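You operate a simulated robot arm through the tools that you are given. There is no shell and no other tool. Be economical: measure what you need, move in short steps, check, and stop when the job is done.

You are at the controls of a simulated two-armed robot. One attempt, no reset.

JOB
Under the lower shelf, swap the HOLD and LOW cards and hang ORDER on the peg between them.

The check looks at the end state, three seconds after you hand in, the way a careful person would. Anything else that was tipped, shoved, dropped, spilled or broken makes it a failure.

ROBOT AND FRAMES
Two 7-joint arms with fingered hands on one trunk, on a base that drives. Base frame: it is fixed to the floor where the robot stands at the start and does not move with it; the origin is under the middle of the robot, x ahead of it, y to its left, z up; the surface under the hand at the start is at about z = 0.45. Units: m, degrees, N and s.
The left shoulder is at the start at [0.021, 0.182, 1.525], the right one opposite. Places, roughly: peg under the far red bin [0.6, 0.6, 1.4]; peg under the second red bin [0.6, 0.3, 1.4]; peg under the third red bin [0.6, 0, 1.4]. Payload 3.8 kg a hand.
The tool frame of a hand sits at the grasp point between the pads (the TCP): z along the fingers, y along the line on which they close. The tips reach 0.03 m beyond it. The gripper opens to 0.104 m. The gripper's body begins 0.035 m behind the TCP. The gripper is a hand of 4 fingers: y runs from the thumb to the fingers, the wrist lies at [-0.017, -0.104, -0.178] in the tool frame.
Orientation is that of the tool frame in the base frame, as a unit quaternion [w, x, y, z]. With the fingers straight down and the wrist toward the robot, the tool's x, y and z point along [0, 1, 0], [1, 0, 0] and [0, 0, -1] of the base frame.

CONTROLS
- The arms move only by the tool apply_moves. It takes "left_rows", "right_rows" or both (then of equal length, played together; a hand with none holds still); each is a list of rows, each a list of 6 numbers: the shift along the base's x, y, z in m, then the turn, a rotation vector about the base's x, y, z in degrees. In form: [[tx, ty, tz, wx, wy, wz], ...]. A call has 1 to 8 rows; each row shifts and turns the commanded pose from where the row before left it. Rows are played at 5 a second. More than 0.05 m and 8.6 degrees between two rows, and nothing of the call is played. Where a pose cannot be reached the arm comes as near as it can. A force on the tool above 40 N (or 10 N above the force at the start of the call, whichever is more), or a blocked arm, ends the call early, and 0.2 s more pass. In this call time passes only in rows, and 0.2 s behind the last. The reply holds the time, the measured pose of the TCP, the force on the tool along the base axes, the opening and the grip force, in the units named above and with some noise, with the torque about the TCP (base axes, N m) and any sound that the robot's microphone picked up.
- Cameras (640 x 400 px; columns grow to the right, rows downward): "scene" is now at [0.0866, 0.0287, 1.7463]; the picture's right is [0.34, -0.94, 0.00], its down [-0.26, -0.09, -0.96] and it looks along [0.90, 0.33, -0.28] (base axes); focal length 248 px, centre (320, 200). "left" rides on the left gripper at [-0.066, -0.09, -0.126] in its tool frame; the picture's right is [-0.78, -0.30, 0.56], its down [0.57, -0.70, 0.42] and it looks along [0.26, 0.65, 0.71] (tool axes); focal length 275 px, centre (320, 200). "right" rides on the right gripper at [0.066, -0.09, -0.125] in its tool frame; the picture's right is [-0.78, 0.30, -0.56], its down [-0.57, -0.70, 0.42] and it looks along [-0.27, 0.65, 0.71] (tool axes); focal length 275 px, centre (320, 200). There is no depth. A picture from a camera that has moved, and an enlarged one, comes with that camera's place and axes in the base frame and with its lens. The place of the scene camera against the robot may be out by one fixed shift of up to 0.025 m in any direction.
- get_image(camera): a new picture of that camera. No time passes.
- lift_body(by): slides the trunk up (or, below 0, down) by that many m; the arms and the scene camera ride with it, the base frame stays. It gives what a move gives, with no picture.
- steer(legs): drives the robot by 1 to 6 legs, each [ahead, left, turn to the left] in m, m and degrees, along the robot's own axes; the way and the turn of a leg run together, so that a leg with both is an arc; at most 1.5 m and 180 degrees a leg. The arms and the cameras ride along, it lands a little off, and it stops where it bumps. It gives what a move gives.
- curl_fingers(index, middle, ring, thumb_bend, thumb_turn, hand): sets how far each is bent, from 0 (flat) to 1 (curled in); at 0.3 the hand is open as for a grip, at 0.7 the pads meet at the TCP. One left out holds its place. A second passes; each finger stops where it meets its share of the squeeze, and holds until it gets a number again. It is the only way to open and close the hand. It gives what a move gives, with no picture; readings hold the bend of each and the force on the fingers (four entries, about 0 where the hand has none), thumb and palm. thumb_turn goes from beside the hand (0) to across from the fingers (1), as for a grip.
- turn_head(pan, tilt): turns the head with the scene camera to pan (to the left, within 86 degrees either way) and tilt (down, from -29 to 69), counted from straight ahead of the robot. It gives what a move gives.
- close_up(camera, box): a new picture of the part [left, top, right, bottom] of that camera's present view, enlarged. No time passes.
- finish_job(): hands the job in; it is judged then, once.

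Work in short steps. Places have to be worked out from the pictures, the camera data and where the tool is seen: move nearer, look again, correct. Check each grasp and each placing, and mend what went wrong. You have 120 turns and 108 pictures in all, those below and enlarged ones among them. Open the grippers and draw the arms clear of the work before you hand the job in, unless the task says otherwise; then end with one line.

The tools are called after "Emit:" as name(argument=value, ...) on one line, values as JSON. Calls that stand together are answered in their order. apply_moves: Moves the arms, as the interface text tells. Its arguments: {"type":"object","properties":{"left_rows":{"type":"array","items":{"type":"array","items":{"type":"number"}}},"right_rows":{"type":"array","items":{"type":"array","items":{"type":"number"}}}},"required":[]} The other tools are called the same way: lift_body (by) slides the trunk up or down; curl_fingers (index, middle, ring, thumb_bend, thumb_turn, hand) moves the fingers one by one; steer (legs) drives the base; turn_head (pan, tilt) turns the head that bears the scene camera; get_image (camera) takes a picture; close_up (camera, box) takes an enlarged picture of a part of a camera's view; finish_job () hands the job in.

At the start:

```text
time: 0.0
left_tcp_pos: [0.4309, 0.4185, 1.5889]
left_tool_rot: [0.0, 0.707, 0.707, 0.0]
left_force: [0.4, -0.7, -1.0]
left_ft_torque: [0.01, -0.02, -0.03]
left_gripper_width: 0.1036
left_grasp_force: 0.1
left_shape: jaw
left_bend: [0.3, 0.3, 0.3, 0.3, 0.97]
left_finger forces: [0.1, 0.1, 0.0, 0.0, 0.0, 0.0]
right_tcp_pos: [0.3636, -0.0142, 1.6482]
right_tool_rot: [0.0, 0.708, 0.707, 0.001]
right_force: [1.2, -0.1, -0.4]
right_ft_torque: [-0.01, 0.0, -0.02]
right_gripper_width: 0.1035
right_grasp_force: 0.1
right_shape: jaw
right_bend: [0.3, 0.3, 0.3, 0.3, 0.97]
right_finger forces: [0.0, 0.0, 0.0, 0.0, 0.0, 0.0]
trunk travel left (down, up): [-0.675, 0.081]
robot x, y, heading: [0.0027, -0.0003, -0.2]
head pan, tilt: [19.8, 16.0]
```

scene: 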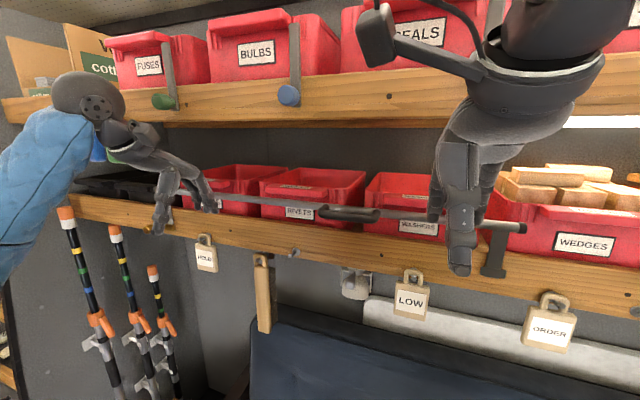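
right: 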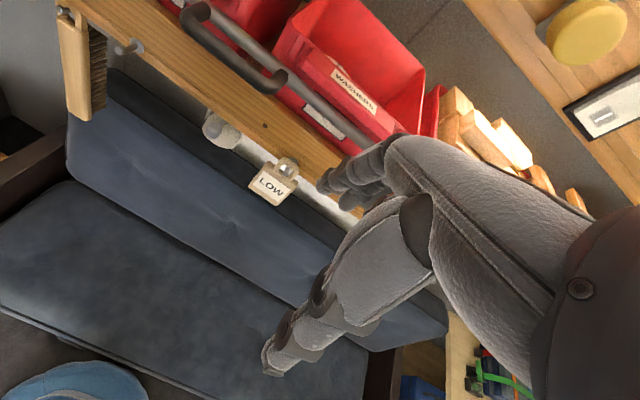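
left: 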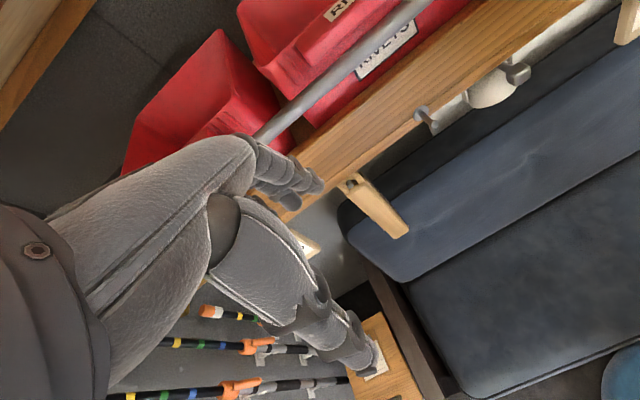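

I'll look closer at the cards and the pegs under the lower shelf before moving.

Emit:
close_up(camera="scene", box=[180, 210, 380, 335])

Emit:
close_up(camera="scene", box=[380, 240, 620, 390])

Emit:
close_up(camera="right", box=[40, 0, 360, 210])

```text
3.20 times, centred on (280, 272) of scene
camera zoom: at [0.0866, 0.0287, 1.7463], right [0.34, -0.94, 0.0], down [-0.26, -0.09, -0.96], along [0.9, 0.33, -0.28], focal length 793 px, centre (448, -32)
```

zoom: 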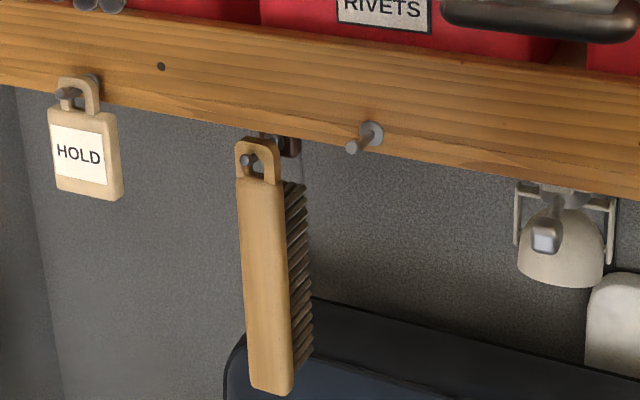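

```text
2.67 times, centred on (500, 315) of scene
camera zoom: at [0.0866, 0.0287, 1.7463], right [0.34, -0.94, 0.0], down [-0.26, -0.09, -0.96], along [0.9, 0.33, -0.28], focal length 661 px, centre (-160, -107)
```

zoom: 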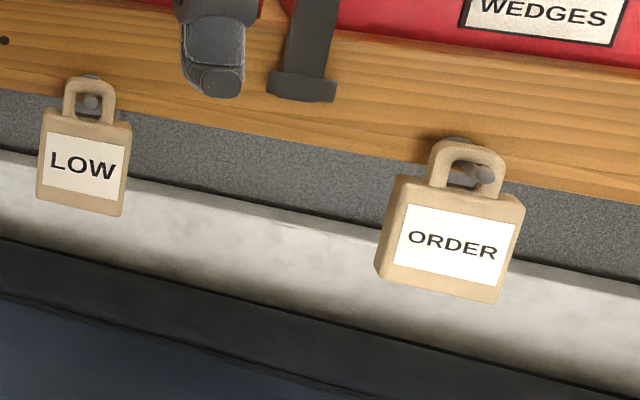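

```text
1.90 times, centred on (200, 105) of right
camera zoom: at [0.2746, 0.0514, 1.7732], right [0.3, -0.78, 0.56], down [-0.7, -0.57, -0.43], along [0.65, -0.26, -0.71], focal length 524 px, centre (549, 381)
```

zoom: 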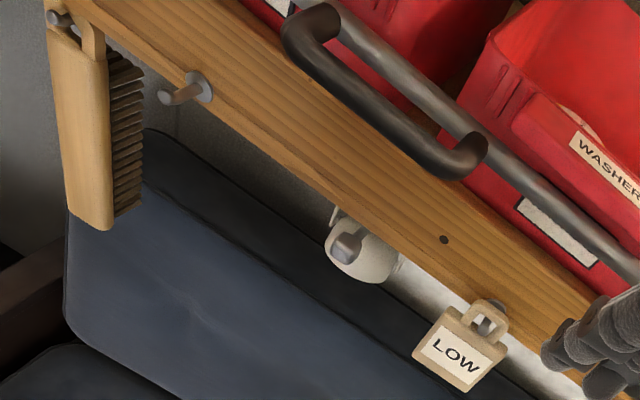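

Cards hang on pegs pointing at the robot (tips near x≈0.60, z≈1.42; y≈0.6, 0.3 empty, 0.0; ORDER near y≈-0.27). I'll check the floor and surroundings to know whether the base can drive sideways.

Emit:
turn_head(pan=60, tilt=45)

Emit:
get_image(camera="scene")

Emit:
turn_head(pan=-40, tilt=40)

Emit:
get_image(camera="scene")

```text
time: 1.1
left_tcp_pos: [0.4307, 0.4185, 1.5896]
left_tool_rot: [0.001, 0.707, 0.707, 0.0]
left_force: [0.4, 1.0, 0.9]
left_ft_torque: [-0.03, 0.02, -0.01]
left_gripper_width: 0.1039
left_grasp_force: 0.0
left_shape: jaw
left_bend: [0.3, 0.3, 0.3, 0.3, 0.97]
left_finger forces: [0.0, 0.0, 0.0, 0.0, 0.0, 0.0]
right_tcp_pos: [0.3641, -0.0138, 1.648]
right_tool_rot: [-0.001, 0.707, 0.707, 0.0]
right_force: [0.1, 0.5, 0.3]
right_ft_torque: [0.02, -0.02, 0.01]
right_gripper_width: 0.1038
right_grasp_force: 0.1
right_shape: jaw
right_bend: [0.3, 0.3, 0.3, 0.3, 0.97]
right_finger forces: [0.1, 0.0, 0.1, 0.1, 0.0, 0.0]
trunk travel left (down, up): [-0.675, 0.081]
robot x, y, heading: [0.0026, 0.0007, -0.1]
head pan, tilt: [60.0, 45.0]
```

```text
101 pictures are left
camera scene: at [0.0394, 0.0675, 1.7011], right [0.87, -0.5, 0.0], down [-0.35, -0.61, -0.71], along [0.35, 0.61, -0.71], focal length 248 px, centre (320, 200)
```

scene: 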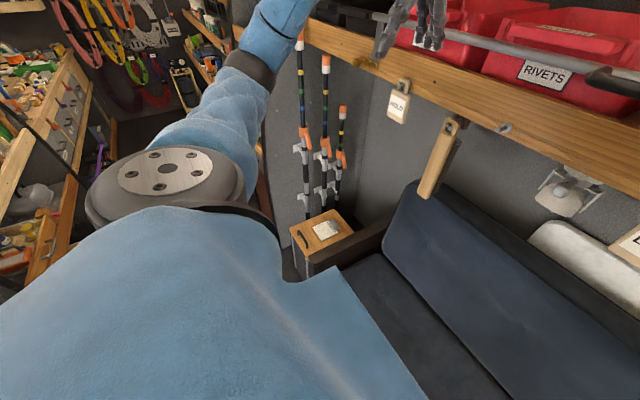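

```text
time: 2.8
left_tcp_pos: [0.4308, 0.418, 1.5899]
left_tool_rot: [0.0, 0.707, 0.707, 0.0]
left_force: [0.2, -0.7, -0.4]
left_ft_torque: [-0.04, 0.03, -0.02]
left_gripper_width: 0.1036
left_grasp_force: 0.0
left_shape: jaw
left_bend: [0.3, 0.3, 0.3, 0.3, 0.97]
left_finger forces: [0.0, 0.1, 0.1, 0.0, 0.0, 0.0]
right_tcp_pos: [0.3645, -0.015, 1.648]
right_tool_rot: [-0.001, 0.708, 0.706, 0.0]
right_force: [-0.4, 0.0, 1.0]
right_ft_torque: [-0.02, 0.0, 0.01]
right_gripper_width: 0.1035
right_grasp_force: 0.1
right_shape: jaw
right_bend: [0.3, 0.3, 0.3, 0.3, 0.97]
right_finger forces: [0.0, 0.1, 0.0, 0.0, 0.1, 0.0]
trunk travel left (down, up): [-0.675, 0.081]
robot x, y, heading: [-0.0008, -0.0003, 0.0]
head pan, tilt: [-40.0, 40.0]
```

```text
100 pictures are left
camera scene: at [0.0639, -0.0575, 1.7083], right [-0.64, -0.77, 0.0], down [-0.49, 0.41, -0.77], along [0.59, -0.49, -0.64], focal length 248 px, centre (320, 200)
```

scene: 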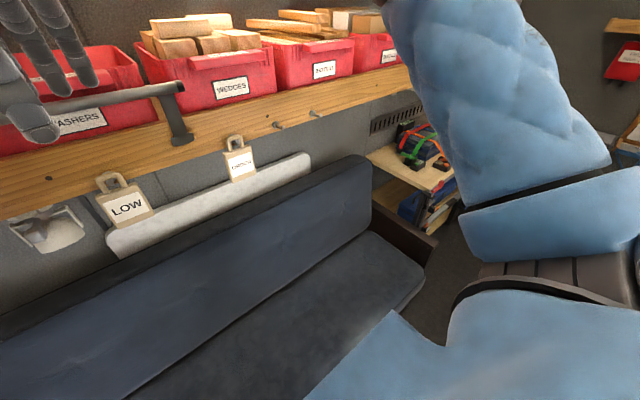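

Space to the left seems free and the couch runs in front. I'll turn both hands to point forward with palms inward (closing along y), held back from the shelf.

Emit:
apply_moves(left_rows=[[-0.0007, -0.0113, -0.0153, -4.619, -4.619, 4.619], [-0.0007, -0.0113, -0.0153, -4.619, -4.619, 4.619], [-0.0007, -0.0113, -0.0153, -4.619, -4.619, 4.619], [-0.0007, -0.0113, -0.0153, -4.619, -4.619, 4.619], [-0.0007, -0.0113, -0.0153, -4.619, -4.619, 4.619], [-0.0007, -0.0113, -0.0153, -4.619, -4.619, 4.619], [-0.0007, -0.0113, -0.0153, -4.619, -4.619, 4.619], [-0.0007, -0.0113, -0.0153, -4.619, -4.619, 4.619]], right_rows=[[0.0037, -0.0157, -0.0192, 4.619, -4.619, -4.619], [0.0037, -0.0157, -0.0192, 4.619, -4.619, -4.619], [0.0037, -0.0157, -0.0192, 4.619, -4.619, -4.619], [0.0037, -0.0157, -0.0192, 4.619, -4.619, -4.619], [0.0037, -0.0157, -0.0192, 4.619, -4.619, -4.619], [0.0037, -0.0157, -0.0192, 4.619, -4.619, -4.619], [0.0037, -0.0157, -0.0192, 4.619, -4.619, -4.619], [0.0037, -0.0157, -0.0192, 4.619, -4.619, -4.619]])

Emit:
turn_head(pan=0, tilt=25)

Emit:
get_image(camera="scene")

```text
time: 4.6
left_tcp_pos: [0.4528, 0.3389, 1.4694]
left_tool_rot: [0.433, 0.382, 0.816, 0.0]
left_force: [0.9, -0.5, -0.4]
left_ft_torque: [0.0, -0.02, 0.01]
left_gripper_width: 0.1038
left_grasp_force: 0.1
left_shape: jaw
left_bend: [0.3, 0.3, 0.3, 0.3, 0.97]
left_finger forces: [0.1, 0.1, 0.0, 0.1, 0.1, 0.1]
left hand out of reach, approached as far as the arm can: row 7, 8
right_tcp_pos: [0.4254, -0.1207, 1.5032]
right_tool_rot: [-0.001, 0.816, 0.381, 0.434]
right_force: [0.0, 0.1, 1.0]
right_ft_torque: [-0.01, 0.0, 0.02]
right_gripper_width: 0.1037
right_grasp_force: 0.0
right_shape: jaw
right_bend: [0.3, 0.3, 0.3, 0.3, 0.97]
right_finger forces: [0.0, 0.1, 0.1, 0.0, 0.1, 0.0]
right hand out of reach, approached as far as the arm can: row 6, 7, 8
trunk travel left (down, up): [-0.675, 0.081]
robot x, y, heading: [-0.0001, 0.0004, -0.0]
head pan, tilt: [-40.0, 40.0]
```

```text
time: 5.7
left_tcp_pos: [0.4537, 0.339, 1.4712]
left_tool_rot: [0.432, 0.383, 0.816, -0.001]
left_force: [-0.2, -0.6, 0.8]
left_ft_torque: [0.01, -0.06, -0.05]
left_gripper_width: 0.1038
left_grasp_force: 0.0
left_shape: jaw
left_bend: [0.3, 0.3, 0.3, 0.3, 0.97]
left_finger forces: [0.0, 0.0, 0.0, 0.0, 0.0, 0.0]
right_tcp_pos: [0.4235, -0.1207, 1.5039]
right_tool_rot: [0.0, 0.816, 0.383, 0.433]
right_force: [0.1, 0.3, 0.0]
right_ft_torque: [-0.01, -0.02, 0.0]
right_gripper_width: 0.1036
right_grasp_force: 0.2
right_shape: jaw
right_bend: [0.3, 0.3, 0.3, 0.3, 0.97]
right_finger forces: [0.0, 0.0, 0.0, 0.0, 0.0, 0.0]
trunk travel left (down, up): [-0.675, 0.081]
robot x, y, heading: [0.0024, -0.0027, 0.1]
head pan, tilt: [0.0, 25.0]
```

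```text
99 pictures are left
camera scene: at [0.0912, -0.003, 1.7315], right [0.0, -1.0, 0.0], down [-0.42, 0.0, -0.91], along [0.91, 0.0, -0.42], focal length 248 px, centre (320, 200)
```

scene: 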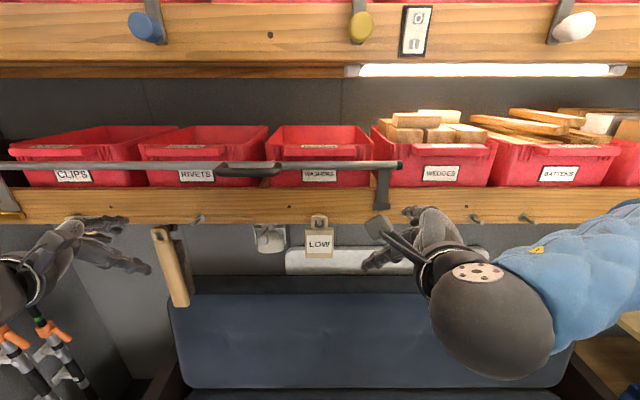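

Hands are half turned; the arms need to be further out. Continue the turn while moving slightly forward.

Emit:
apply_moves(left_rows=[[0.006, -0.006, -0.012, -4.619, -4.619, 4.619], [0.006, -0.006, -0.012, -4.619, -4.619, 4.619], [0.006, -0.006, -0.012, -4.619, -4.619, 4.619], [0.006, -0.006, -0.012, -4.619, -4.619, 4.619], [0.006, -0.006, -0.012, -4.619, -4.619, 4.619], [0.006, -0.006, -0.012, -4.619, -4.619, 4.619], [0.006, -0.006, -0.012, -4.619, -4.619, 4.619]], right_rows=[[0.008, -0.015, -0.012, 4.619, -4.619, -4.619], [0.008, -0.015, -0.012, 4.619, -4.619, -4.619], [0.008, -0.015, -0.012, 4.619, -4.619, -4.619], [0.008, -0.015, -0.012, 4.619, -4.619, -4.619], [0.008, -0.015, -0.012, 4.619, -4.619, -4.619], [0.008, -0.015, -0.012, 4.619, -4.619, -4.619], [0.008, -0.015, -0.012, 4.619, -4.619, -4.619]])

Emit:
get_image(camera="scene")

Emit:
get_image(camera="left")

```text
time: 7.3
left_tcp_pos: [0.4988, 0.2964, 1.3861]
left_tool_rot: [0.707, -0.001, 0.707, 0.0]
left_force: [0.5, 0.2, -0.1]
left_ft_torque: [0.01, -0.03, 0.01]
left_gripper_width: 0.104
left_grasp_force: 0.1
left_shape: jaw
left_bend: [0.3, 0.3, 0.3, 0.3, 0.97]
left_finger forces: [0.0, 0.0, 0.0, 0.0, 0.0, 0.0]
left hand out of reach, approached as far as the arm can: row 1
right_tcp_pos: [0.5181, -0.2532, 1.4268]
right_tool_rot: [0.0, 0.706, -0.002, 0.708]
right_force: [1.3, -1.3, 0.0]
right_ft_torque: [-0.03, 0.0, 0.06]
right_gripper_width: 0.104
right_grasp_force: 0.0
right_shape: jaw
right_bend: [0.3, 0.3, 0.3, 0.3, 0.97]
right_finger forces: [0.1, 0.1, 0.1, 0.0, 0.0, 0.1]
right hand out of reach, approached as far as the arm can: row 2, 3, 4
trunk travel left (down, up): [-0.675, 0.081]
robot x, y, heading: [0.0015, 0.0016, 0.0]
head pan, tilt: [0.0, 25.0]
```

```text
98 pictures are left
camera scene: at [0.0913, -0.0041, 1.7316], right [0.0, -1.0, 0.0], down [-0.42, 0.0, -0.91], along [0.91, 0.0, -0.42], focal length 248 px, centre (320, 200)
```

scene: 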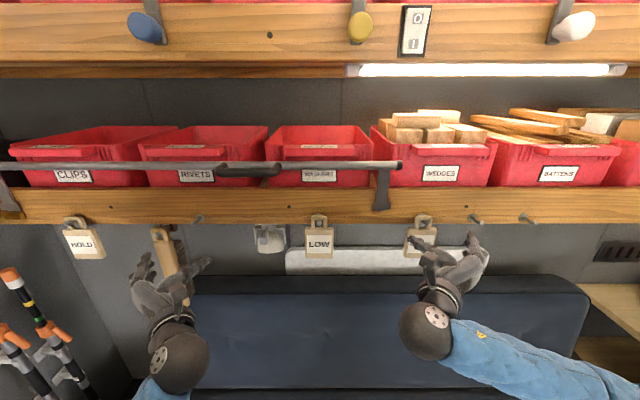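

```text
97 pictures are left
camera left: at [0.3733, 0.2061, 1.4509], right [0.56, -0.3, 0.78], down [0.43, -0.7, -0.57], along [0.71, 0.65, -0.26], focal length 275 px, centre (320, 200)
```

left: 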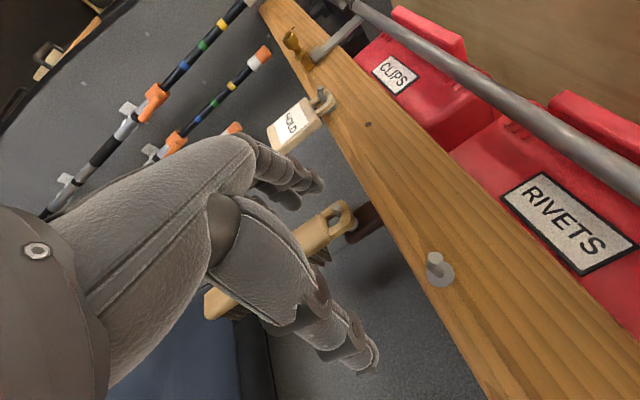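

Both hands now point forward and the rods are well away (y≈1.17). I drive left 0.29 m so HOLD and LOW lie ahead of the left and right hand respectively.

Emit:
steer(legs=[[0, 0.29, 0]])

Emit:
get_image(camera="scene")

Emit:
get_image(camera="left")

Emit:
get_image(camera="right")

```text
time: 9.3
left_tcp_pos: [0.4956, 0.5883, 1.3868]
left_tool_rot: [0.708, -0.001, 0.706, 0.001]
left_force: [0.1, 0.4, 0.1]
left_ft_torque: [0.02, 0.0, 0.0]
left_gripper_width: 0.1039
left_grasp_force: 0.1
left_shape: jaw
left_bend: [0.3, 0.3, 0.3, 0.3, 0.97]
left_finger forces: [0.0, 0.1, 0.1, 0.0, 0.0, 0.0]
right_tcp_pos: [0.5171, 0.0387, 1.4258]
right_tool_rot: [-0.001, 0.706, 0.0, 0.708]
right_force: [0.0, -0.4, 0.3]
right_ft_torque: [0.02, 0.01, 0.03]
right_gripper_width: 0.1038
right_grasp_force: 0.1
right_shape: jaw
right_bend: [0.3, 0.3, 0.3, 0.3, 0.97]
right_finger forces: [0.1, 0.1, 0.0, 0.0, 0.0, 0.1]
trunk travel left (down, up): [-0.675, 0.081]
robot x, y, heading: [-0.0005, 0.2862, 0.2]
head pan, tilt: [0.0, 25.0]
```

```text
96 pictures are left
camera scene: at [0.0899, 0.286, 1.7317], right [0.0, -1.0, 0.0], down [-0.42, 0.0, -0.91], along [0.91, 0.0, -0.42], focal length 248 px, centre (320, 200)
```

scene: 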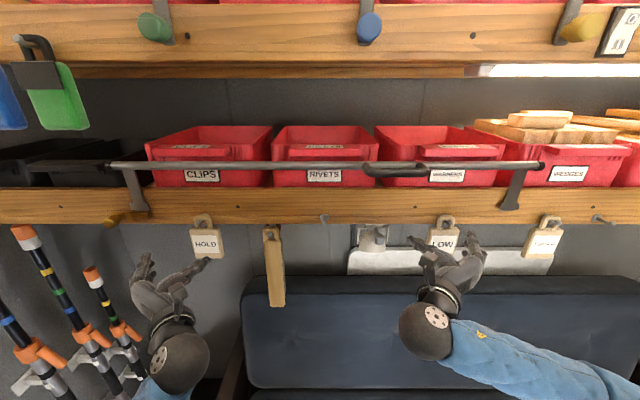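

```text
95 pictures are left
camera left: at [0.3713, 0.4972, 1.4513], right [0.56, -0.29, 0.78], down [0.43, -0.7, -0.57], along [0.71, 0.65, -0.26], focal length 275 px, centre (320, 200)
```

left: 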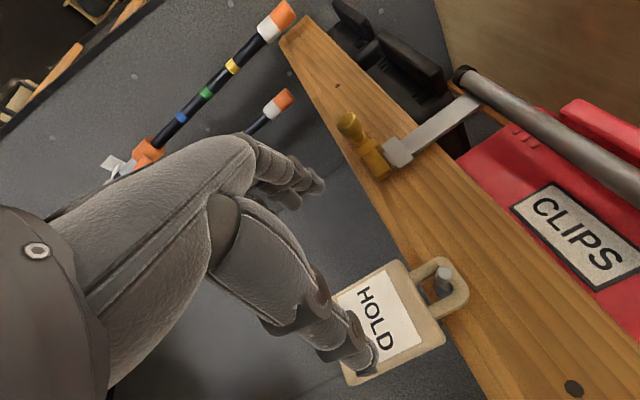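

```text
94 pictures are left
camera right: at [0.3912, 0.1285, 1.4917], right [-0.55, -0.3, -0.78], down [0.42, 0.7, -0.57], along [0.72, -0.65, -0.26], focal length 275 px, centre (320, 200)
```

right: 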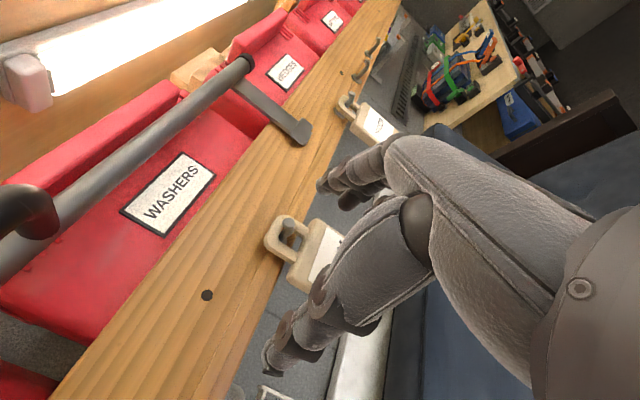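

HOLD is at about y=0.567, z≈1.37; LOW near y≈-0.01. I align both hands in front of their cards, still short of them.

Emit:
apply_moves(left_rows=[[0.01, -0.01, -0.012, 0, 0, 0], [0.015, -0.011, -0.012, 0, 0, 0]], right_rows=[[0.0, -0.023, -0.03, 0, 0, 0], [0.01, -0.023, -0.032, 0, 0, 0]])

Emit:
get_image(camera="left")

Emit:
get_image(camera="right")

Emit:
close_up(camera="scene", box=[120, 190, 320, 315])

Emit:
close_up(camera="scene", box=[360, 190, 560, 315])

```text
time: 9.9
left_tcp_pos: [0.5224, 0.5674, 1.3611]
left_tool_rot: [0.707, -0.001, 0.707, 0.001]
left_force: [0.3, 0.4, 0.4]
left_ft_torque: [-0.02, -0.02, 0.01]
left_gripper_width: 0.1038
left_grasp_force: 0.1
left_shape: jaw
left_bend: [0.3, 0.3, 0.3, 0.3, 0.97]
left_finger forces: [0.0, 0.1, 0.0, 0.0, 0.0, 0.0]
right_tcp_pos: [0.5265, -0.0062, 1.3626]
right_tool_rot: [-0.001, 0.706, 0.001, 0.708]
right_force: [0.2, -0.7, -0.1]
right_ft_torque: [0.0, 0.02, -0.01]
right_gripper_width: 0.1038
right_grasp_force: 0.1
right_shape: jaw
right_bend: [0.3, 0.3, 0.3, 0.3, 0.97]
right_finger forces: [0.1, 0.0, 0.0, 0.1, 0.1, 0.0]
trunk travel left (down, up): [-0.675, 0.081]
robot x, y, heading: [-0.0004, 0.2878, 0.3]
head pan, tilt: [0.0, 25.0]
```

```text
93 pictures are left
camera left: at [0.3973, 0.4769, 1.4266], right [0.56, -0.29, 0.78], down [0.43, -0.7, -0.57], along [0.71, 0.65, -0.27], focal length 275 px, centre (320, 200)
```

left: 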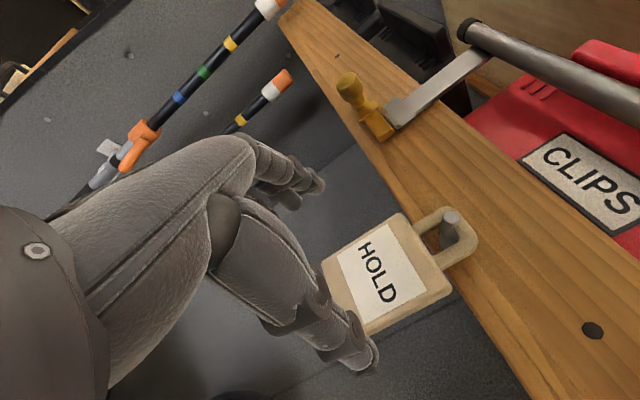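

```text
92 pictures are left
camera right: at [0.4005, 0.0831, 1.4286], right [-0.56, -0.3, -0.78], down [0.42, 0.7, -0.57], along [0.72, -0.65, -0.26], focal length 275 px, centre (320, 200)
```

right: 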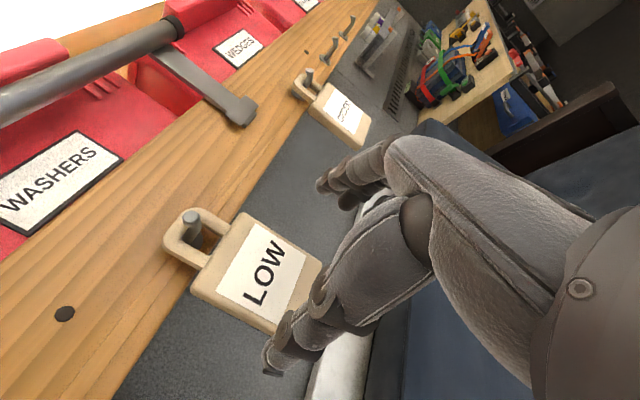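

```text
3.20 times, centred on (220, 252) of scene
camera zoom: at [0.0908, 0.2866, 1.7316], right [0.0, -1.0, 0.0], down [-0.42, 0.0, -0.91], along [0.91, 0.0, -0.42], focal length 793 px, centre (640, 32)
```

zoom: 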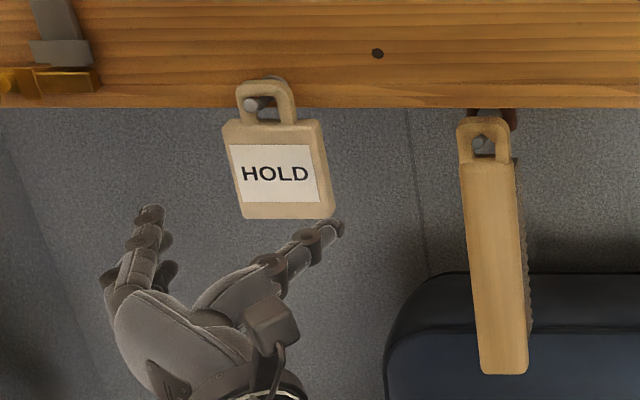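

```text
3.20 times, centred on (460, 252) of scene
camera zoom: at [0.0908, 0.2866, 1.7316], right [0.0, -1.0, 0.0], down [-0.42, 0.0, -0.91], along [0.91, 0.0, -0.42], focal length 793 px, centre (-128, 32)
```

zoom: 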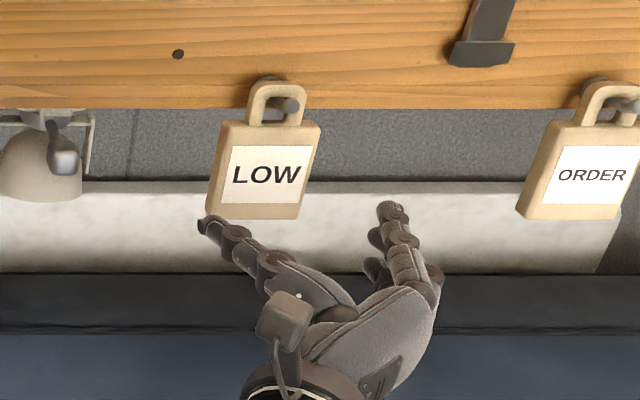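

Both hands are centred on their cards within a few mm. I move straight ahead so fingers straddle the cards.

Emit:
apply_moves(left_rows=[[0.02, 0.0, 0, 0, 0, 0], [0.02, 0.0, 0, 0, 0, 0], [0.02, 0.0, 0, 0, 0, 0], [0.02, 0, 0, 0, 0, 0]], right_rows=[[0.02, 0, 0, 0, 0, 0], [0.02, 0, 0, 0, 0, 0], [0.02, 0, 0, 0, 0, 0], [0.018, 0, 0, 0, 0, 0]])

Emit:
get_image(camera="left")

Emit:
get_image(camera="right")

Emit:
close_up(camera="scene", box=[120, 190, 320, 315])

Emit:
close_up(camera="scene", box=[360, 190, 560, 315])

```text
time: 10.9
left_tcp_pos: [0.6033, 0.5712, 1.3613]
left_tool_rot: [0.707, 0.003, 0.708, 0.008]
left_force: [-0.5, -0.5, 0.0]
left_ft_torque: [-0.01, -0.02, 0.0]
left_gripper_width: 0.1035
left_grasp_force: 0.1
left_shape: jaw
left_bend: [0.3, 0.3, 0.3, 0.3, 0.97]
left_finger forces: [0.1, 0.1, 0.0, 0.0, 0.1, 0.0]
right_tcp_pos: [0.6065, -0.0057, 1.363]
right_tool_rot: [-0.001, 0.707, 0.0, 0.707]
right_force: [0.0, 0.2, -0.3]
right_ft_torque: [-0.01, 0.03, -0.02]
right_gripper_width: 0.1039
right_grasp_force: 0.0
right_shape: jaw
right_bend: [0.3, 0.3, 0.3, 0.3, 0.97]
right_finger forces: [0.1, 0.0, 0.0, 0.1, 0.0, 0.0]
trunk travel left (down, up): [-0.675, 0.081]
robot x, y, heading: [0.0001, 0.2919, 0.1]
head pan, tilt: [0.0, 25.0]
```

```text
89 pictures are left
camera left: at [0.479, 0.4795, 1.4244], right [0.56, -0.3, 0.77], down [0.43, -0.69, -0.58], along [0.71, 0.66, -0.26], focal length 275 px, centre (320, 200)
```

left: 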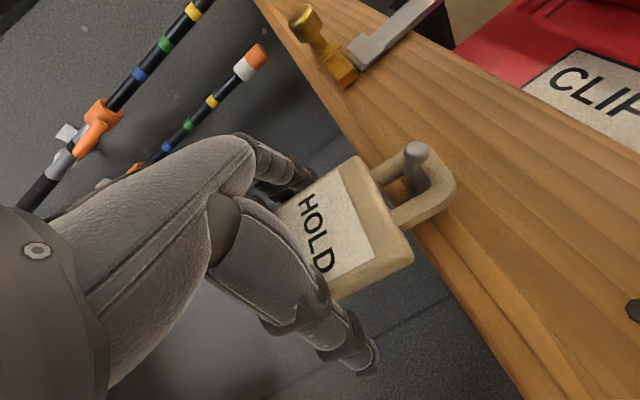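

```text
88 pictures are left
camera right: at [0.4801, 0.0831, 1.4297], right [-0.56, -0.3, -0.78], down [0.42, 0.7, -0.57], along [0.71, -0.65, -0.27], focal length 275 px, centre (320, 200)
```

right: 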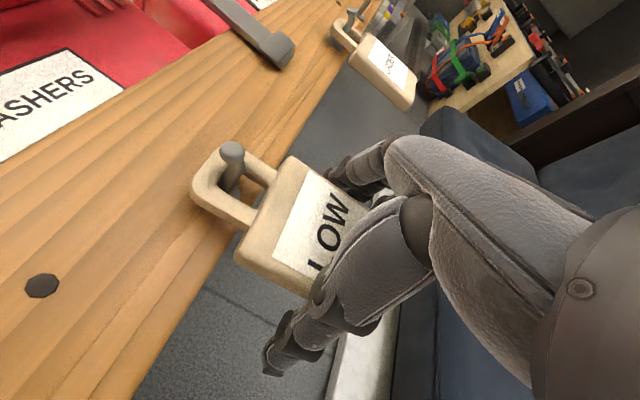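

```text
3.20 times, centred on (220, 252) of scene
camera zoom: at [0.0922, 0.287, 1.7315], right [0.0, -1.0, 0.0], down [-0.42, 0.0, -0.91], along [0.91, 0.0, -0.42], focal length 793 px, centre (640, 32)
```

zoom: 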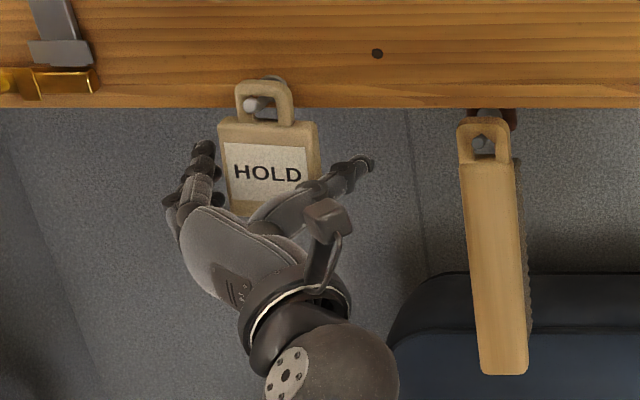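

```text
3.20 times, centred on (460, 252) of scene
camera zoom: at [0.0922, 0.287, 1.7315], right [0.0, -1.0, 0.0], down [-0.42, 0.0, -0.91], along [0.91, 0.0, -0.42], focal length 793 px, centre (-128, 32)
```

zoom: 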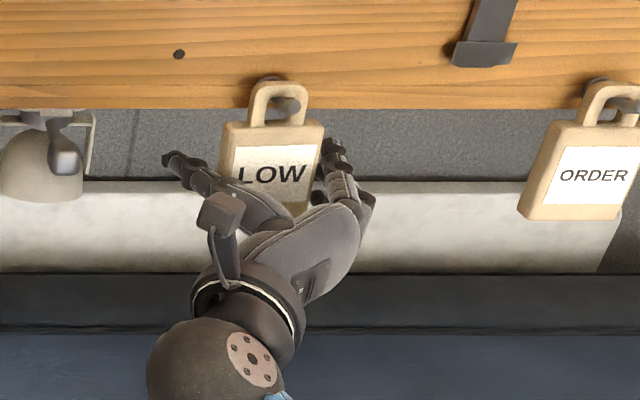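

The cards sit closer to the fingers than the thumb on both hands. I shift each hand ~1 cm toward its finger side before closing.

Emit:
apply_moves(left_rows=[[0.003, 0.009, 0.0, 0, 0, 0]], right_rows=[[0.003, -0.013, 0.0, 0, 0, 0]])

Emit:
curl_fingers(hand="left", index=0.42, middle=0.42, ring=0.42, thumb_bend=0.42)

Emit:
curl_fingers(hand="right", index=0.42, middle=0.42, ring=0.42, thumb_bend=0.42)

Emit:
close_up(camera="scene", box=[120, 190, 320, 315])

Emit:
close_up(camera="scene", box=[360, 190, 560, 315])

```text
time: 11.3
left_tcp_pos: [0.6051, 0.5804, 1.3607]
left_tool_rot: [0.707, 0.001, 0.707, 0.008]
left_force: [-0.1, -0.6, -0.5]
left_ft_torque: [0.03, 0.01, 0.0]
left_gripper_width: 0.1038
left_grasp_force: 0.1
left_shape: jaw
left_bend: [0.3, 0.3, 0.3, 0.3, 0.97]
left_finger forces: [0.0, 0.1, 0.0, 0.0, 0.1, 0.0]
right_tcp_pos: [0.608, -0.0196, 1.3636]
right_tool_rot: [0.0, 0.706, 0.0, 0.708]
right_force: [0.2, 0.0, -0.5]
right_ft_torque: [-0.02, -0.01, 0.01]
right_gripper_width: 0.1039
right_grasp_force: 0.0
right_shape: jaw
right_bend: [0.3, 0.3, 0.3, 0.3, 0.97]
right_finger forces: [0.0, 0.0, 0.0, 0.0, 0.1, 0.0]
trunk travel left (down, up): [-0.675, 0.081]
robot x, y, heading: [-0.0029, 0.2861, 0.2]
head pan, tilt: [0.0, 25.0]
```

```text
time: 12.3
left_tcp_pos: [0.6054, 0.5805, 1.3639]
left_tool_rot: [0.709, 0.001, 0.705, 0.006]
left_force: [0.4, -0.6, 1.3]
left_ft_torque: [0.0, -0.02, -0.04]
left_gripper_width: 0.0806
left_grasp_force: 4.1
left_shape: fingers
left_bend: [0.4, 0.42, 0.42, 0.4, 0.97]
left_finger forces: [3.5, 0.0, 0.0, 0.0, 3.8, 0.0]
right_tcp_pos: [0.6079, -0.0199, 1.3645]
right_tool_rot: [-0.001, 0.707, 0.001, 0.708]
right_force: [-0.5, 0.5, -1.0]
right_ft_torque: [0.01, -0.03, 0.02]
right_gripper_width: 0.1037
right_grasp_force: 0.0
right_shape: jaw
right_bend: [0.3, 0.3, 0.3, 0.3, 0.97]
right_finger forces: [0.0, 0.0, 0.0, 0.1, 0.1, 0.0]
trunk travel left (down, up): [-0.675, 0.081]
robot x, y, heading: [0.0022, 0.2906, 0.3]
head pan, tilt: [0.0, 25.0]
```

```text
time: 13.3
left_tcp_pos: [0.604, 0.5801, 1.3635]
left_tool_rot: [0.708, 0.001, 0.706, 0.006]
left_force: [-0.8, 0.0, 0.1]
left_ft_torque: [0.01, 0.0, 0.03]
left_gripper_width: 0.0806
left_grasp_force: 4.1
left_shape: fingers
left_bend: [0.4, 0.42, 0.42, 0.4, 0.97]
left_finger forces: [3.6, 0.0, 0.0, 0.1, 3.8, 0.1]
right_tcp_pos: [0.6088, -0.0203, 1.3637]
right_tool_rot: [-0.002, 0.707, -0.001, 0.707]
right_force: [0.0, -0.5, -1.1]
right_ft_torque: [0.0, -0.04, 0.02]
right_gripper_width: 0.0831
right_grasp_force: 5.6
right_shape: fingers
right_bend: [0.38, 0.42, 0.42, 0.4, 0.97]
right_finger forces: [5.2, 0.0, 0.0, 0.0, 5.6, 0.0]
trunk travel left (down, up): [-0.675, 0.081]
robot x, y, heading: [-0.0001, 0.2891, 0.3]
head pan, tilt: [0.0, 25.0]
```

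```text
3.20 times, centred on (220, 252) of scene
camera zoom: at [0.0906, 0.2865, 1.7316], right [0.0, -1.0, 0.0], down [-0.42, 0.0, -0.91], along [0.91, 0.0, -0.42], focal length 793 px, centre (640, 32)
```

zoom: 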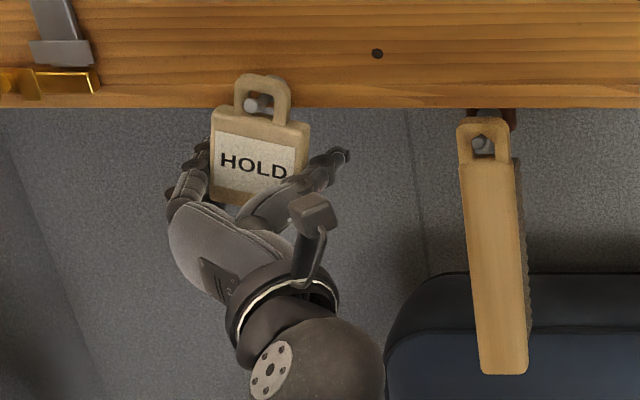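

```text
3.20 times, centred on (460, 252) of scene
camera zoom: at [0.0906, 0.2865, 1.7316], right [0.0, -1.0, 0.0], down [-0.42, 0.0, -0.91], along [0.91, 0.0, -0.42], focal length 793 px, centre (-128, 32)
```

zoom: 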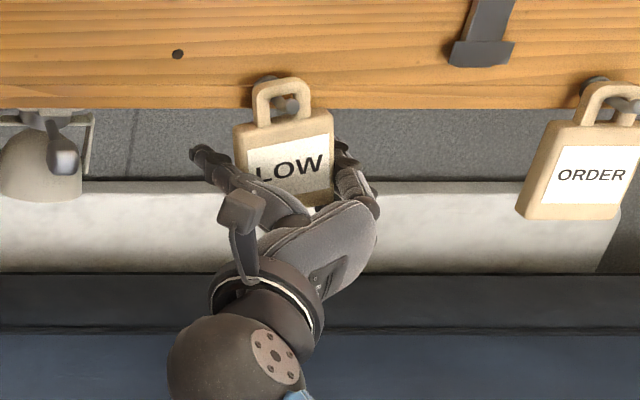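

Index and thumb already touch; I squeeze the other fingers and firm the grip on the left hand, then look.

Emit:
curl_fingers(hand="left", index=0.55, middle=0.55, ring=0.55, thumb_bend=0.55)

Emit:
get_image(camera="left")

Emit:
close_up(camera="scene", box=[120, 190, 320, 315])

```text
time: 14.3
left_tcp_pos: [0.6047, 0.5797, 1.3624]
left_tool_rot: [0.708, 0.002, 0.706, 0.006]
left_force: [0.6, -0.1, -0.2]
left_ft_torque: [0.01, -0.02, -0.01]
left_gripper_width: 0.0708
left_grasp_force: 20.6
left_shape: fingers
left_bend: [0.41, 0.51, 0.55, 0.48, 0.96]
left_finger forces: [16.0, 4.7, 0.0, 0.0, 21.3, 0.1]
right_tcp_pos: [0.6083, -0.0193, 1.3637]
right_tool_rot: [-0.002, 0.707, 0.001, 0.708]
right_force: [-0.3, 0.8, -0.6]
right_ft_torque: [-0.02, 0.0, 0.0]
right_gripper_width: 0.0832
right_grasp_force: 5.5
right_shape: fingers
right_bend: [0.38, 0.42, 0.42, 0.4, 0.97]
right_finger forces: [5.2, 0.0, 0.0, 0.0, 5.4, 0.0]
trunk travel left (down, up): [-0.675, 0.081]
robot x, y, heading: [-0.0036, 0.2905, 0.2]
head pan, tilt: [0.0, 25.0]
```

```text
83 pictures are left
camera left: at [0.4805, 0.4883, 1.4263], right [0.56, -0.3, 0.77], down [0.43, -0.69, -0.58], along [0.71, 0.66, -0.26], focal length 275 px, centre (320, 200)
```

left: 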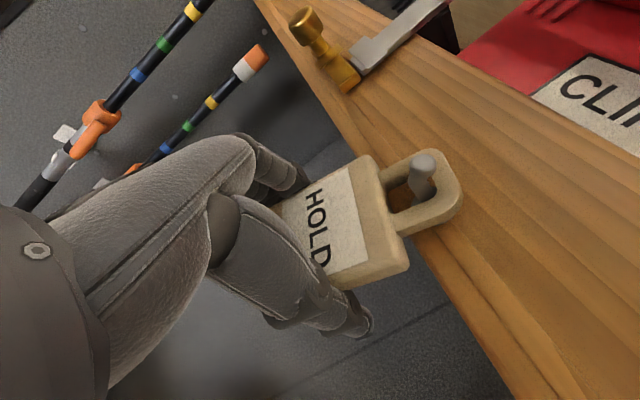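

```text
3.20 times, centred on (220, 252) of scene
camera zoom: at [0.0906, 0.2865, 1.7316], right [0.0, -1.0, 0.0], down [-0.42, 0.0, -0.91], along [0.91, 0.0, -0.42], focal length 793 px, centre (640, 32)
```

zoom: 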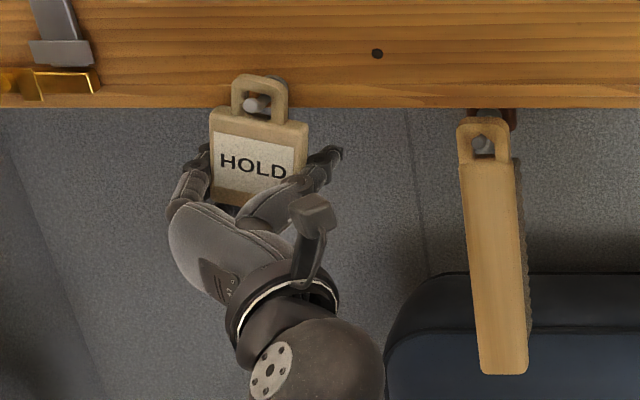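

Left grip is firm (20 N) and the peg is near mid-hole. I firm the right grip the same way and check.

Emit:
curl_fingers(hand="right", index=0.55, middle=0.55, ring=0.55, thumb_bend=0.55)

Emit:
get_image(camera="right")

Emit:
close_up(camera="scene", box=[360, 190, 560, 315])

```text
time: 15.3
left_tcp_pos: [0.6052, 0.5793, 1.3619]
left_tool_rot: [0.708, 0.0, 0.707, 0.005]
left_force: [-1.2, -0.7, 0.1]
left_ft_torque: [0.04, 0.0, 0.0]
left_gripper_width: 0.0706
left_grasp_force: 21.1
left_shape: fingers
left_bend: [0.41, 0.51, 0.55, 0.48, 0.96]
left_finger forces: [16.1, 4.7, 0.1, 0.0, 21.2, 0.1]
right_tcp_pos: [0.6078, -0.0186, 1.3652]
right_tool_rot: [-0.002, 0.706, -0.001, 0.708]
right_force: [-0.3, 0.2, -0.2]
right_ft_torque: [0.04, 0.04, 0.02]
right_gripper_width: 0.0717
right_grasp_force: 21.7
right_shape: fingers
right_bend: [0.4, 0.51, 0.55, 0.48, 0.96]
right_finger forces: [15.3, 5.2, 0.0, 0.0, 22.0, 0.1]
trunk travel left (down, up): [-0.675, 0.081]
robot x, y, heading: [-0.0016, 0.2883, -0.1]
head pan, tilt: [0.0, 25.0]
```

```text
81 pictures are left
camera right: at [0.4821, 0.0696, 1.43], right [-0.56, -0.3, -0.78], down [0.42, 0.7, -0.57], along [0.72, -0.65, -0.26], focal length 275 px, centre (320, 200)
```

right: 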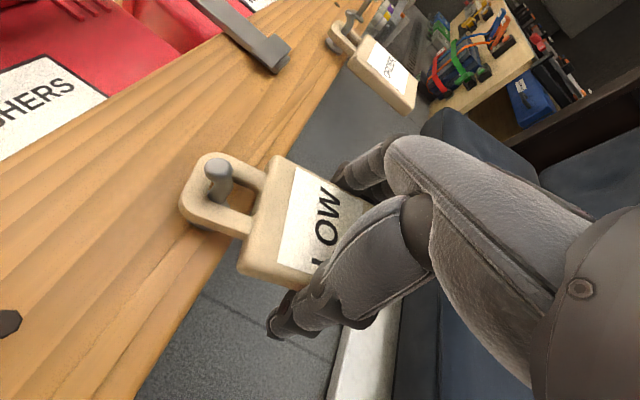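

```text
3.20 times, centred on (460, 252) of scene
camera zoom: at [0.0906, 0.2865, 1.7316], right [0.0, -1.0, 0.0], down [-0.42, 0.0, -0.91], along [0.91, 0.0, -0.42], focal length 793 px, centre (-128, 32)
```

zoom: 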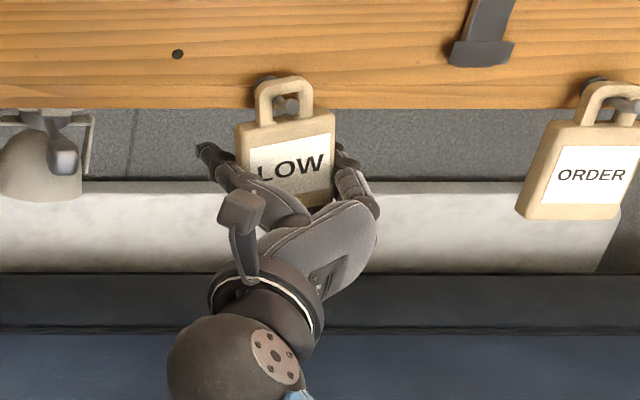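

Both cards firmly held. I draw both straight back off their pegs with a slight rise, watching the forces.

Emit:
apply_moves(left_rows=[[-0.012, 0, 0.002, 0, 0, 0], [-0.012, 0, 0.002, 0, 0, 0], [-0.012, 0, 0.001, 0, 0, 0], [-0.014, 0, 0.001, 0, 0, 0], [-0.015, 0, 0, 0, 0, 0]], right_rows=[[-0.012, 0, 0.002, 0, 0, 0], [-0.012, 0, 0.002, 0, 0, 0], [-0.012, 0, 0.001, 0, 0, 0], [-0.014, 0, 0.001, 0, 0, 0], [-0.015, 0, 0, 0, 0, 0]])

Emit:
get_image(camera="left")

Emit:
get_image(camera="right")

Emit:
get_image(camera="scene")

```text
time: 16.4
left_tcp_pos: [0.5587, 0.6184, 1.3966]
left_tool_rot: [0.716, 0.048, 0.692, 0.074]
left_force: [1.7, -8.8, -9.4]
left_ft_torque: [0.86, 0.25, -0.25]
left_gripper_width: 0.0787
left_grasp_force: 20.8
left_shape: fingers
left_bend: [0.46, 0.53, 0.55, 0.4, 1.0]
left_finger forces: [12.7, 3.4, 0.0, 0.0, 25.0, 0.0]
right_tcp_pos: [0.5575, -0.0204, 1.3736]
right_tool_rot: [-0.003, 0.704, 0.002, 0.71]
right_force: [3.3, 2.9, 4.2]
right_ft_torque: [-0.12, 0.08, 0.04]
right_gripper_width: 0.0676
right_grasp_force: 14.9
right_shape: fingers
right_bend: [0.43, 0.54, 0.55, 0.48, 0.96]
right_finger forces: [10.8, 2.9, 0.0, 0.1, 16.0, 0.0]
trunk travel left (down, up): [-0.675, 0.081]
robot x, y, heading: [0.0003, 0.29, 0.2]
head pan, tilt: [0.0, 25.0]
stopped in row 5 (left hand): the arm was blocked; the commanded pose is now the measured one
```

```text
79 pictures are left
camera left: at [0.434, 0.5144, 1.4401], right [0.54, -0.41, 0.73], down [0.47, -0.58, -0.67], along [0.7, 0.71, -0.12], focal length 275 px, centre (320, 200)
```

left: 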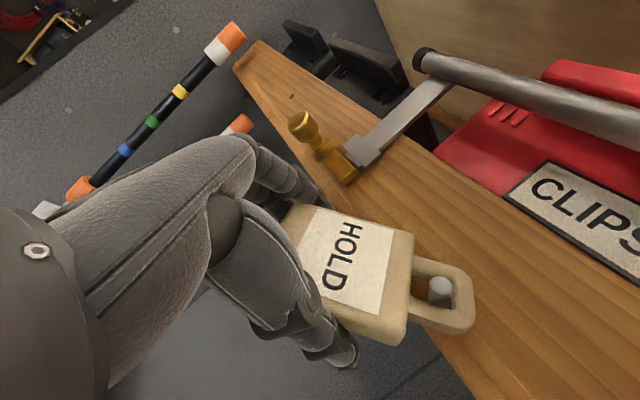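

```text
78 pictures are left
camera right: at [0.4305, 0.0686, 1.4382], right [-0.55, -0.3, -0.78], down [0.42, 0.71, -0.57], along [0.72, -0.64, -0.26], focal length 275 px, centre (320, 200)
```

right: 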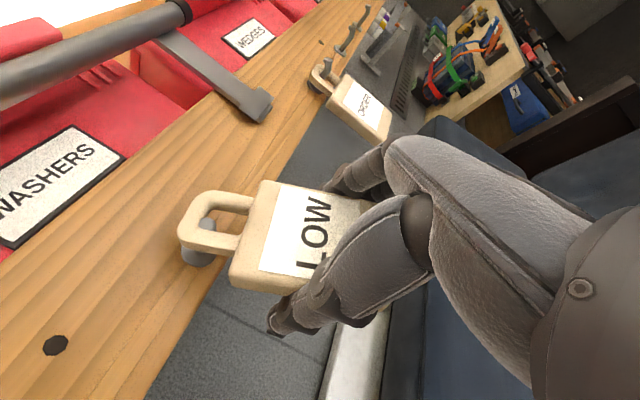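

```text
77 pictures are left
camera scene: at [0.0913, 0.2851, 1.7315], right [0.0, -1.0, 0.0], down [-0.42, 0.0, -0.91], along [0.91, 0.0, -0.42], focal length 248 px, centre (320, 200)
```

scene: 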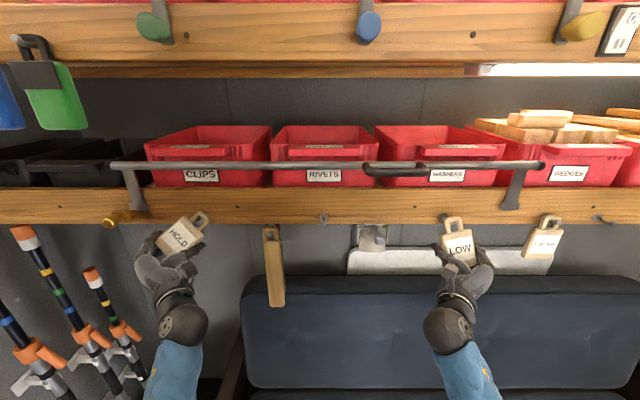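

The right came back cleanly, but the left arm drifted aside and was blocked. I inspect both loops closely before moving.

Emit:
close_up(camera="scene", box=[120, 195, 240, 270])

Emit:
close_up(camera="scene", box=[400, 195, 520, 270])

Emit:
close_up(camera="left", box=[340, 200, 520, 360])

Emit:
close_up(camera="right", box=[120, 160, 300, 320])

```text
5.33 times, centred on (180, 232) of scene
camera zoom: at [0.0913, 0.2851, 1.7315], right [0.0, -1.0, 0.0], down [-0.42, 0.0, -0.91], along [0.91, 0.0, -0.42], focal length 1322 px, centre (1067, 27)
```

zoom: 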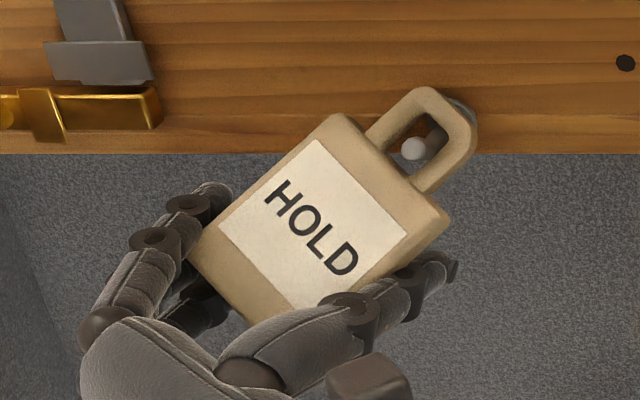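

```text
5.33 times, centred on (460, 232) of scene
camera zoom: at [0.0913, 0.2851, 1.7315], right [0.0, -1.0, 0.0], down [-0.42, 0.0, -0.91], along [0.91, 0.0, -0.42], focal length 1322 px, centre (-427, 27)
```

zoom: 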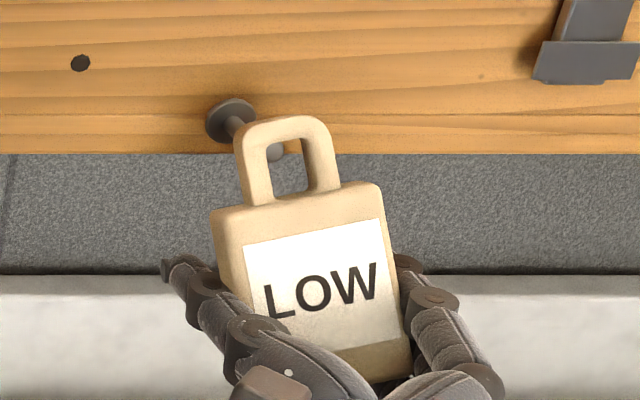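

```text
2.50 times, centred on (430, 280) of left
camera zoom: at [0.434, 0.5144, 1.4401], right [0.54, -0.41, 0.73], down [0.47, -0.58, -0.67], along [0.7, 0.71, -0.12], focal length 688 px, centre (45, 0)
```

zoom: 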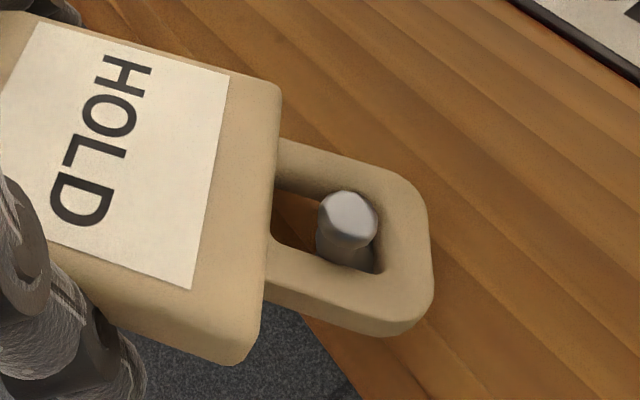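

```text
2.50 times, centred on (210, 240) of right
camera zoom: at [0.4305, 0.0686, 1.4382], right [-0.55, -0.3, -0.78], down [0.42, 0.71, -0.57], along [0.72, -0.64, -0.26], focal length 688 px, centre (595, 100)
```

zoom: 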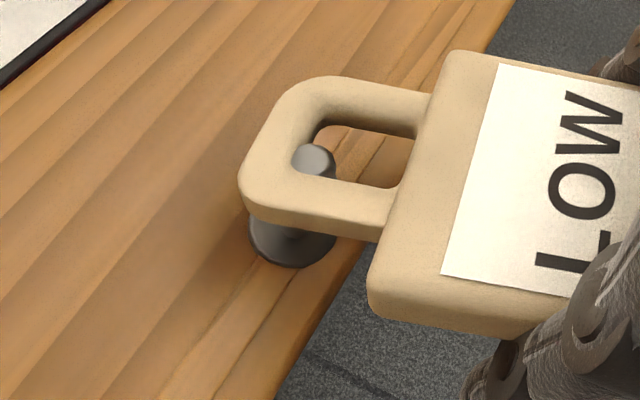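

The left hand moved +y/up by itself while HOLD's loop still surrounds the peg; the arm was perhaps obstructed. I look at the left arm/elbow.

Emit:
turn_head(pan=55, tilt=45)

Emit:
get_image(camera="scene")

```text
time: 17.6
left_tcp_pos: [0.5574, 0.619, 1.3979]
left_tool_rot: [0.717, 0.046, 0.691, 0.075]
left_force: [2.6, -14.9, -10.4]
left_ft_torque: [1.16, 0.26, -0.36]
left_gripper_width: 0.0789
left_grasp_force: 22.7
left_shape: fingers
left_bend: [0.46, 0.53, 0.55, 0.4, 1.0]
left_finger forces: [13.2, 2.4, 0.1, 0.1, 29.9, 0.1]
right_tcp_pos: [0.5575, -0.0204, 1.3722]
right_tool_rot: [-0.002, 0.705, 0.001, 0.71]
right_force: [3.2, 5.9, 9.2]
right_ft_torque: [-0.21, 0.1, 0.06]
right_gripper_width: 0.0673
right_grasp_force: 15.0
right_shape: fingers
right_bend: [0.43, 0.54, 0.55, 0.48, 0.96]
right_finger forces: [10.6, 2.4, 0.0, 0.1, 16.9, 0.0]
trunk travel left (down, up): [-0.675, 0.081]
robot x, y, heading: [0.0003, 0.2868, 0.1]
head pan, tilt: [55.0, 45.0]
```

```text
72 pictures are left
camera scene: at [0.0467, 0.3513, 1.701], right [0.82, -0.57, 0.0], down [-0.4, -0.58, -0.71], along [0.4, 0.58, -0.71], focal length 248 px, centre (320, 200)
```

scene: 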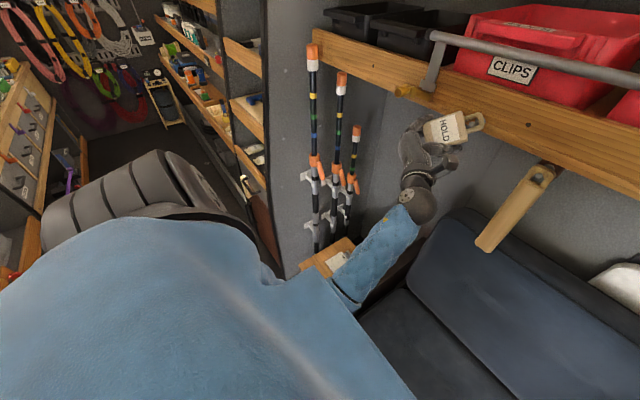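

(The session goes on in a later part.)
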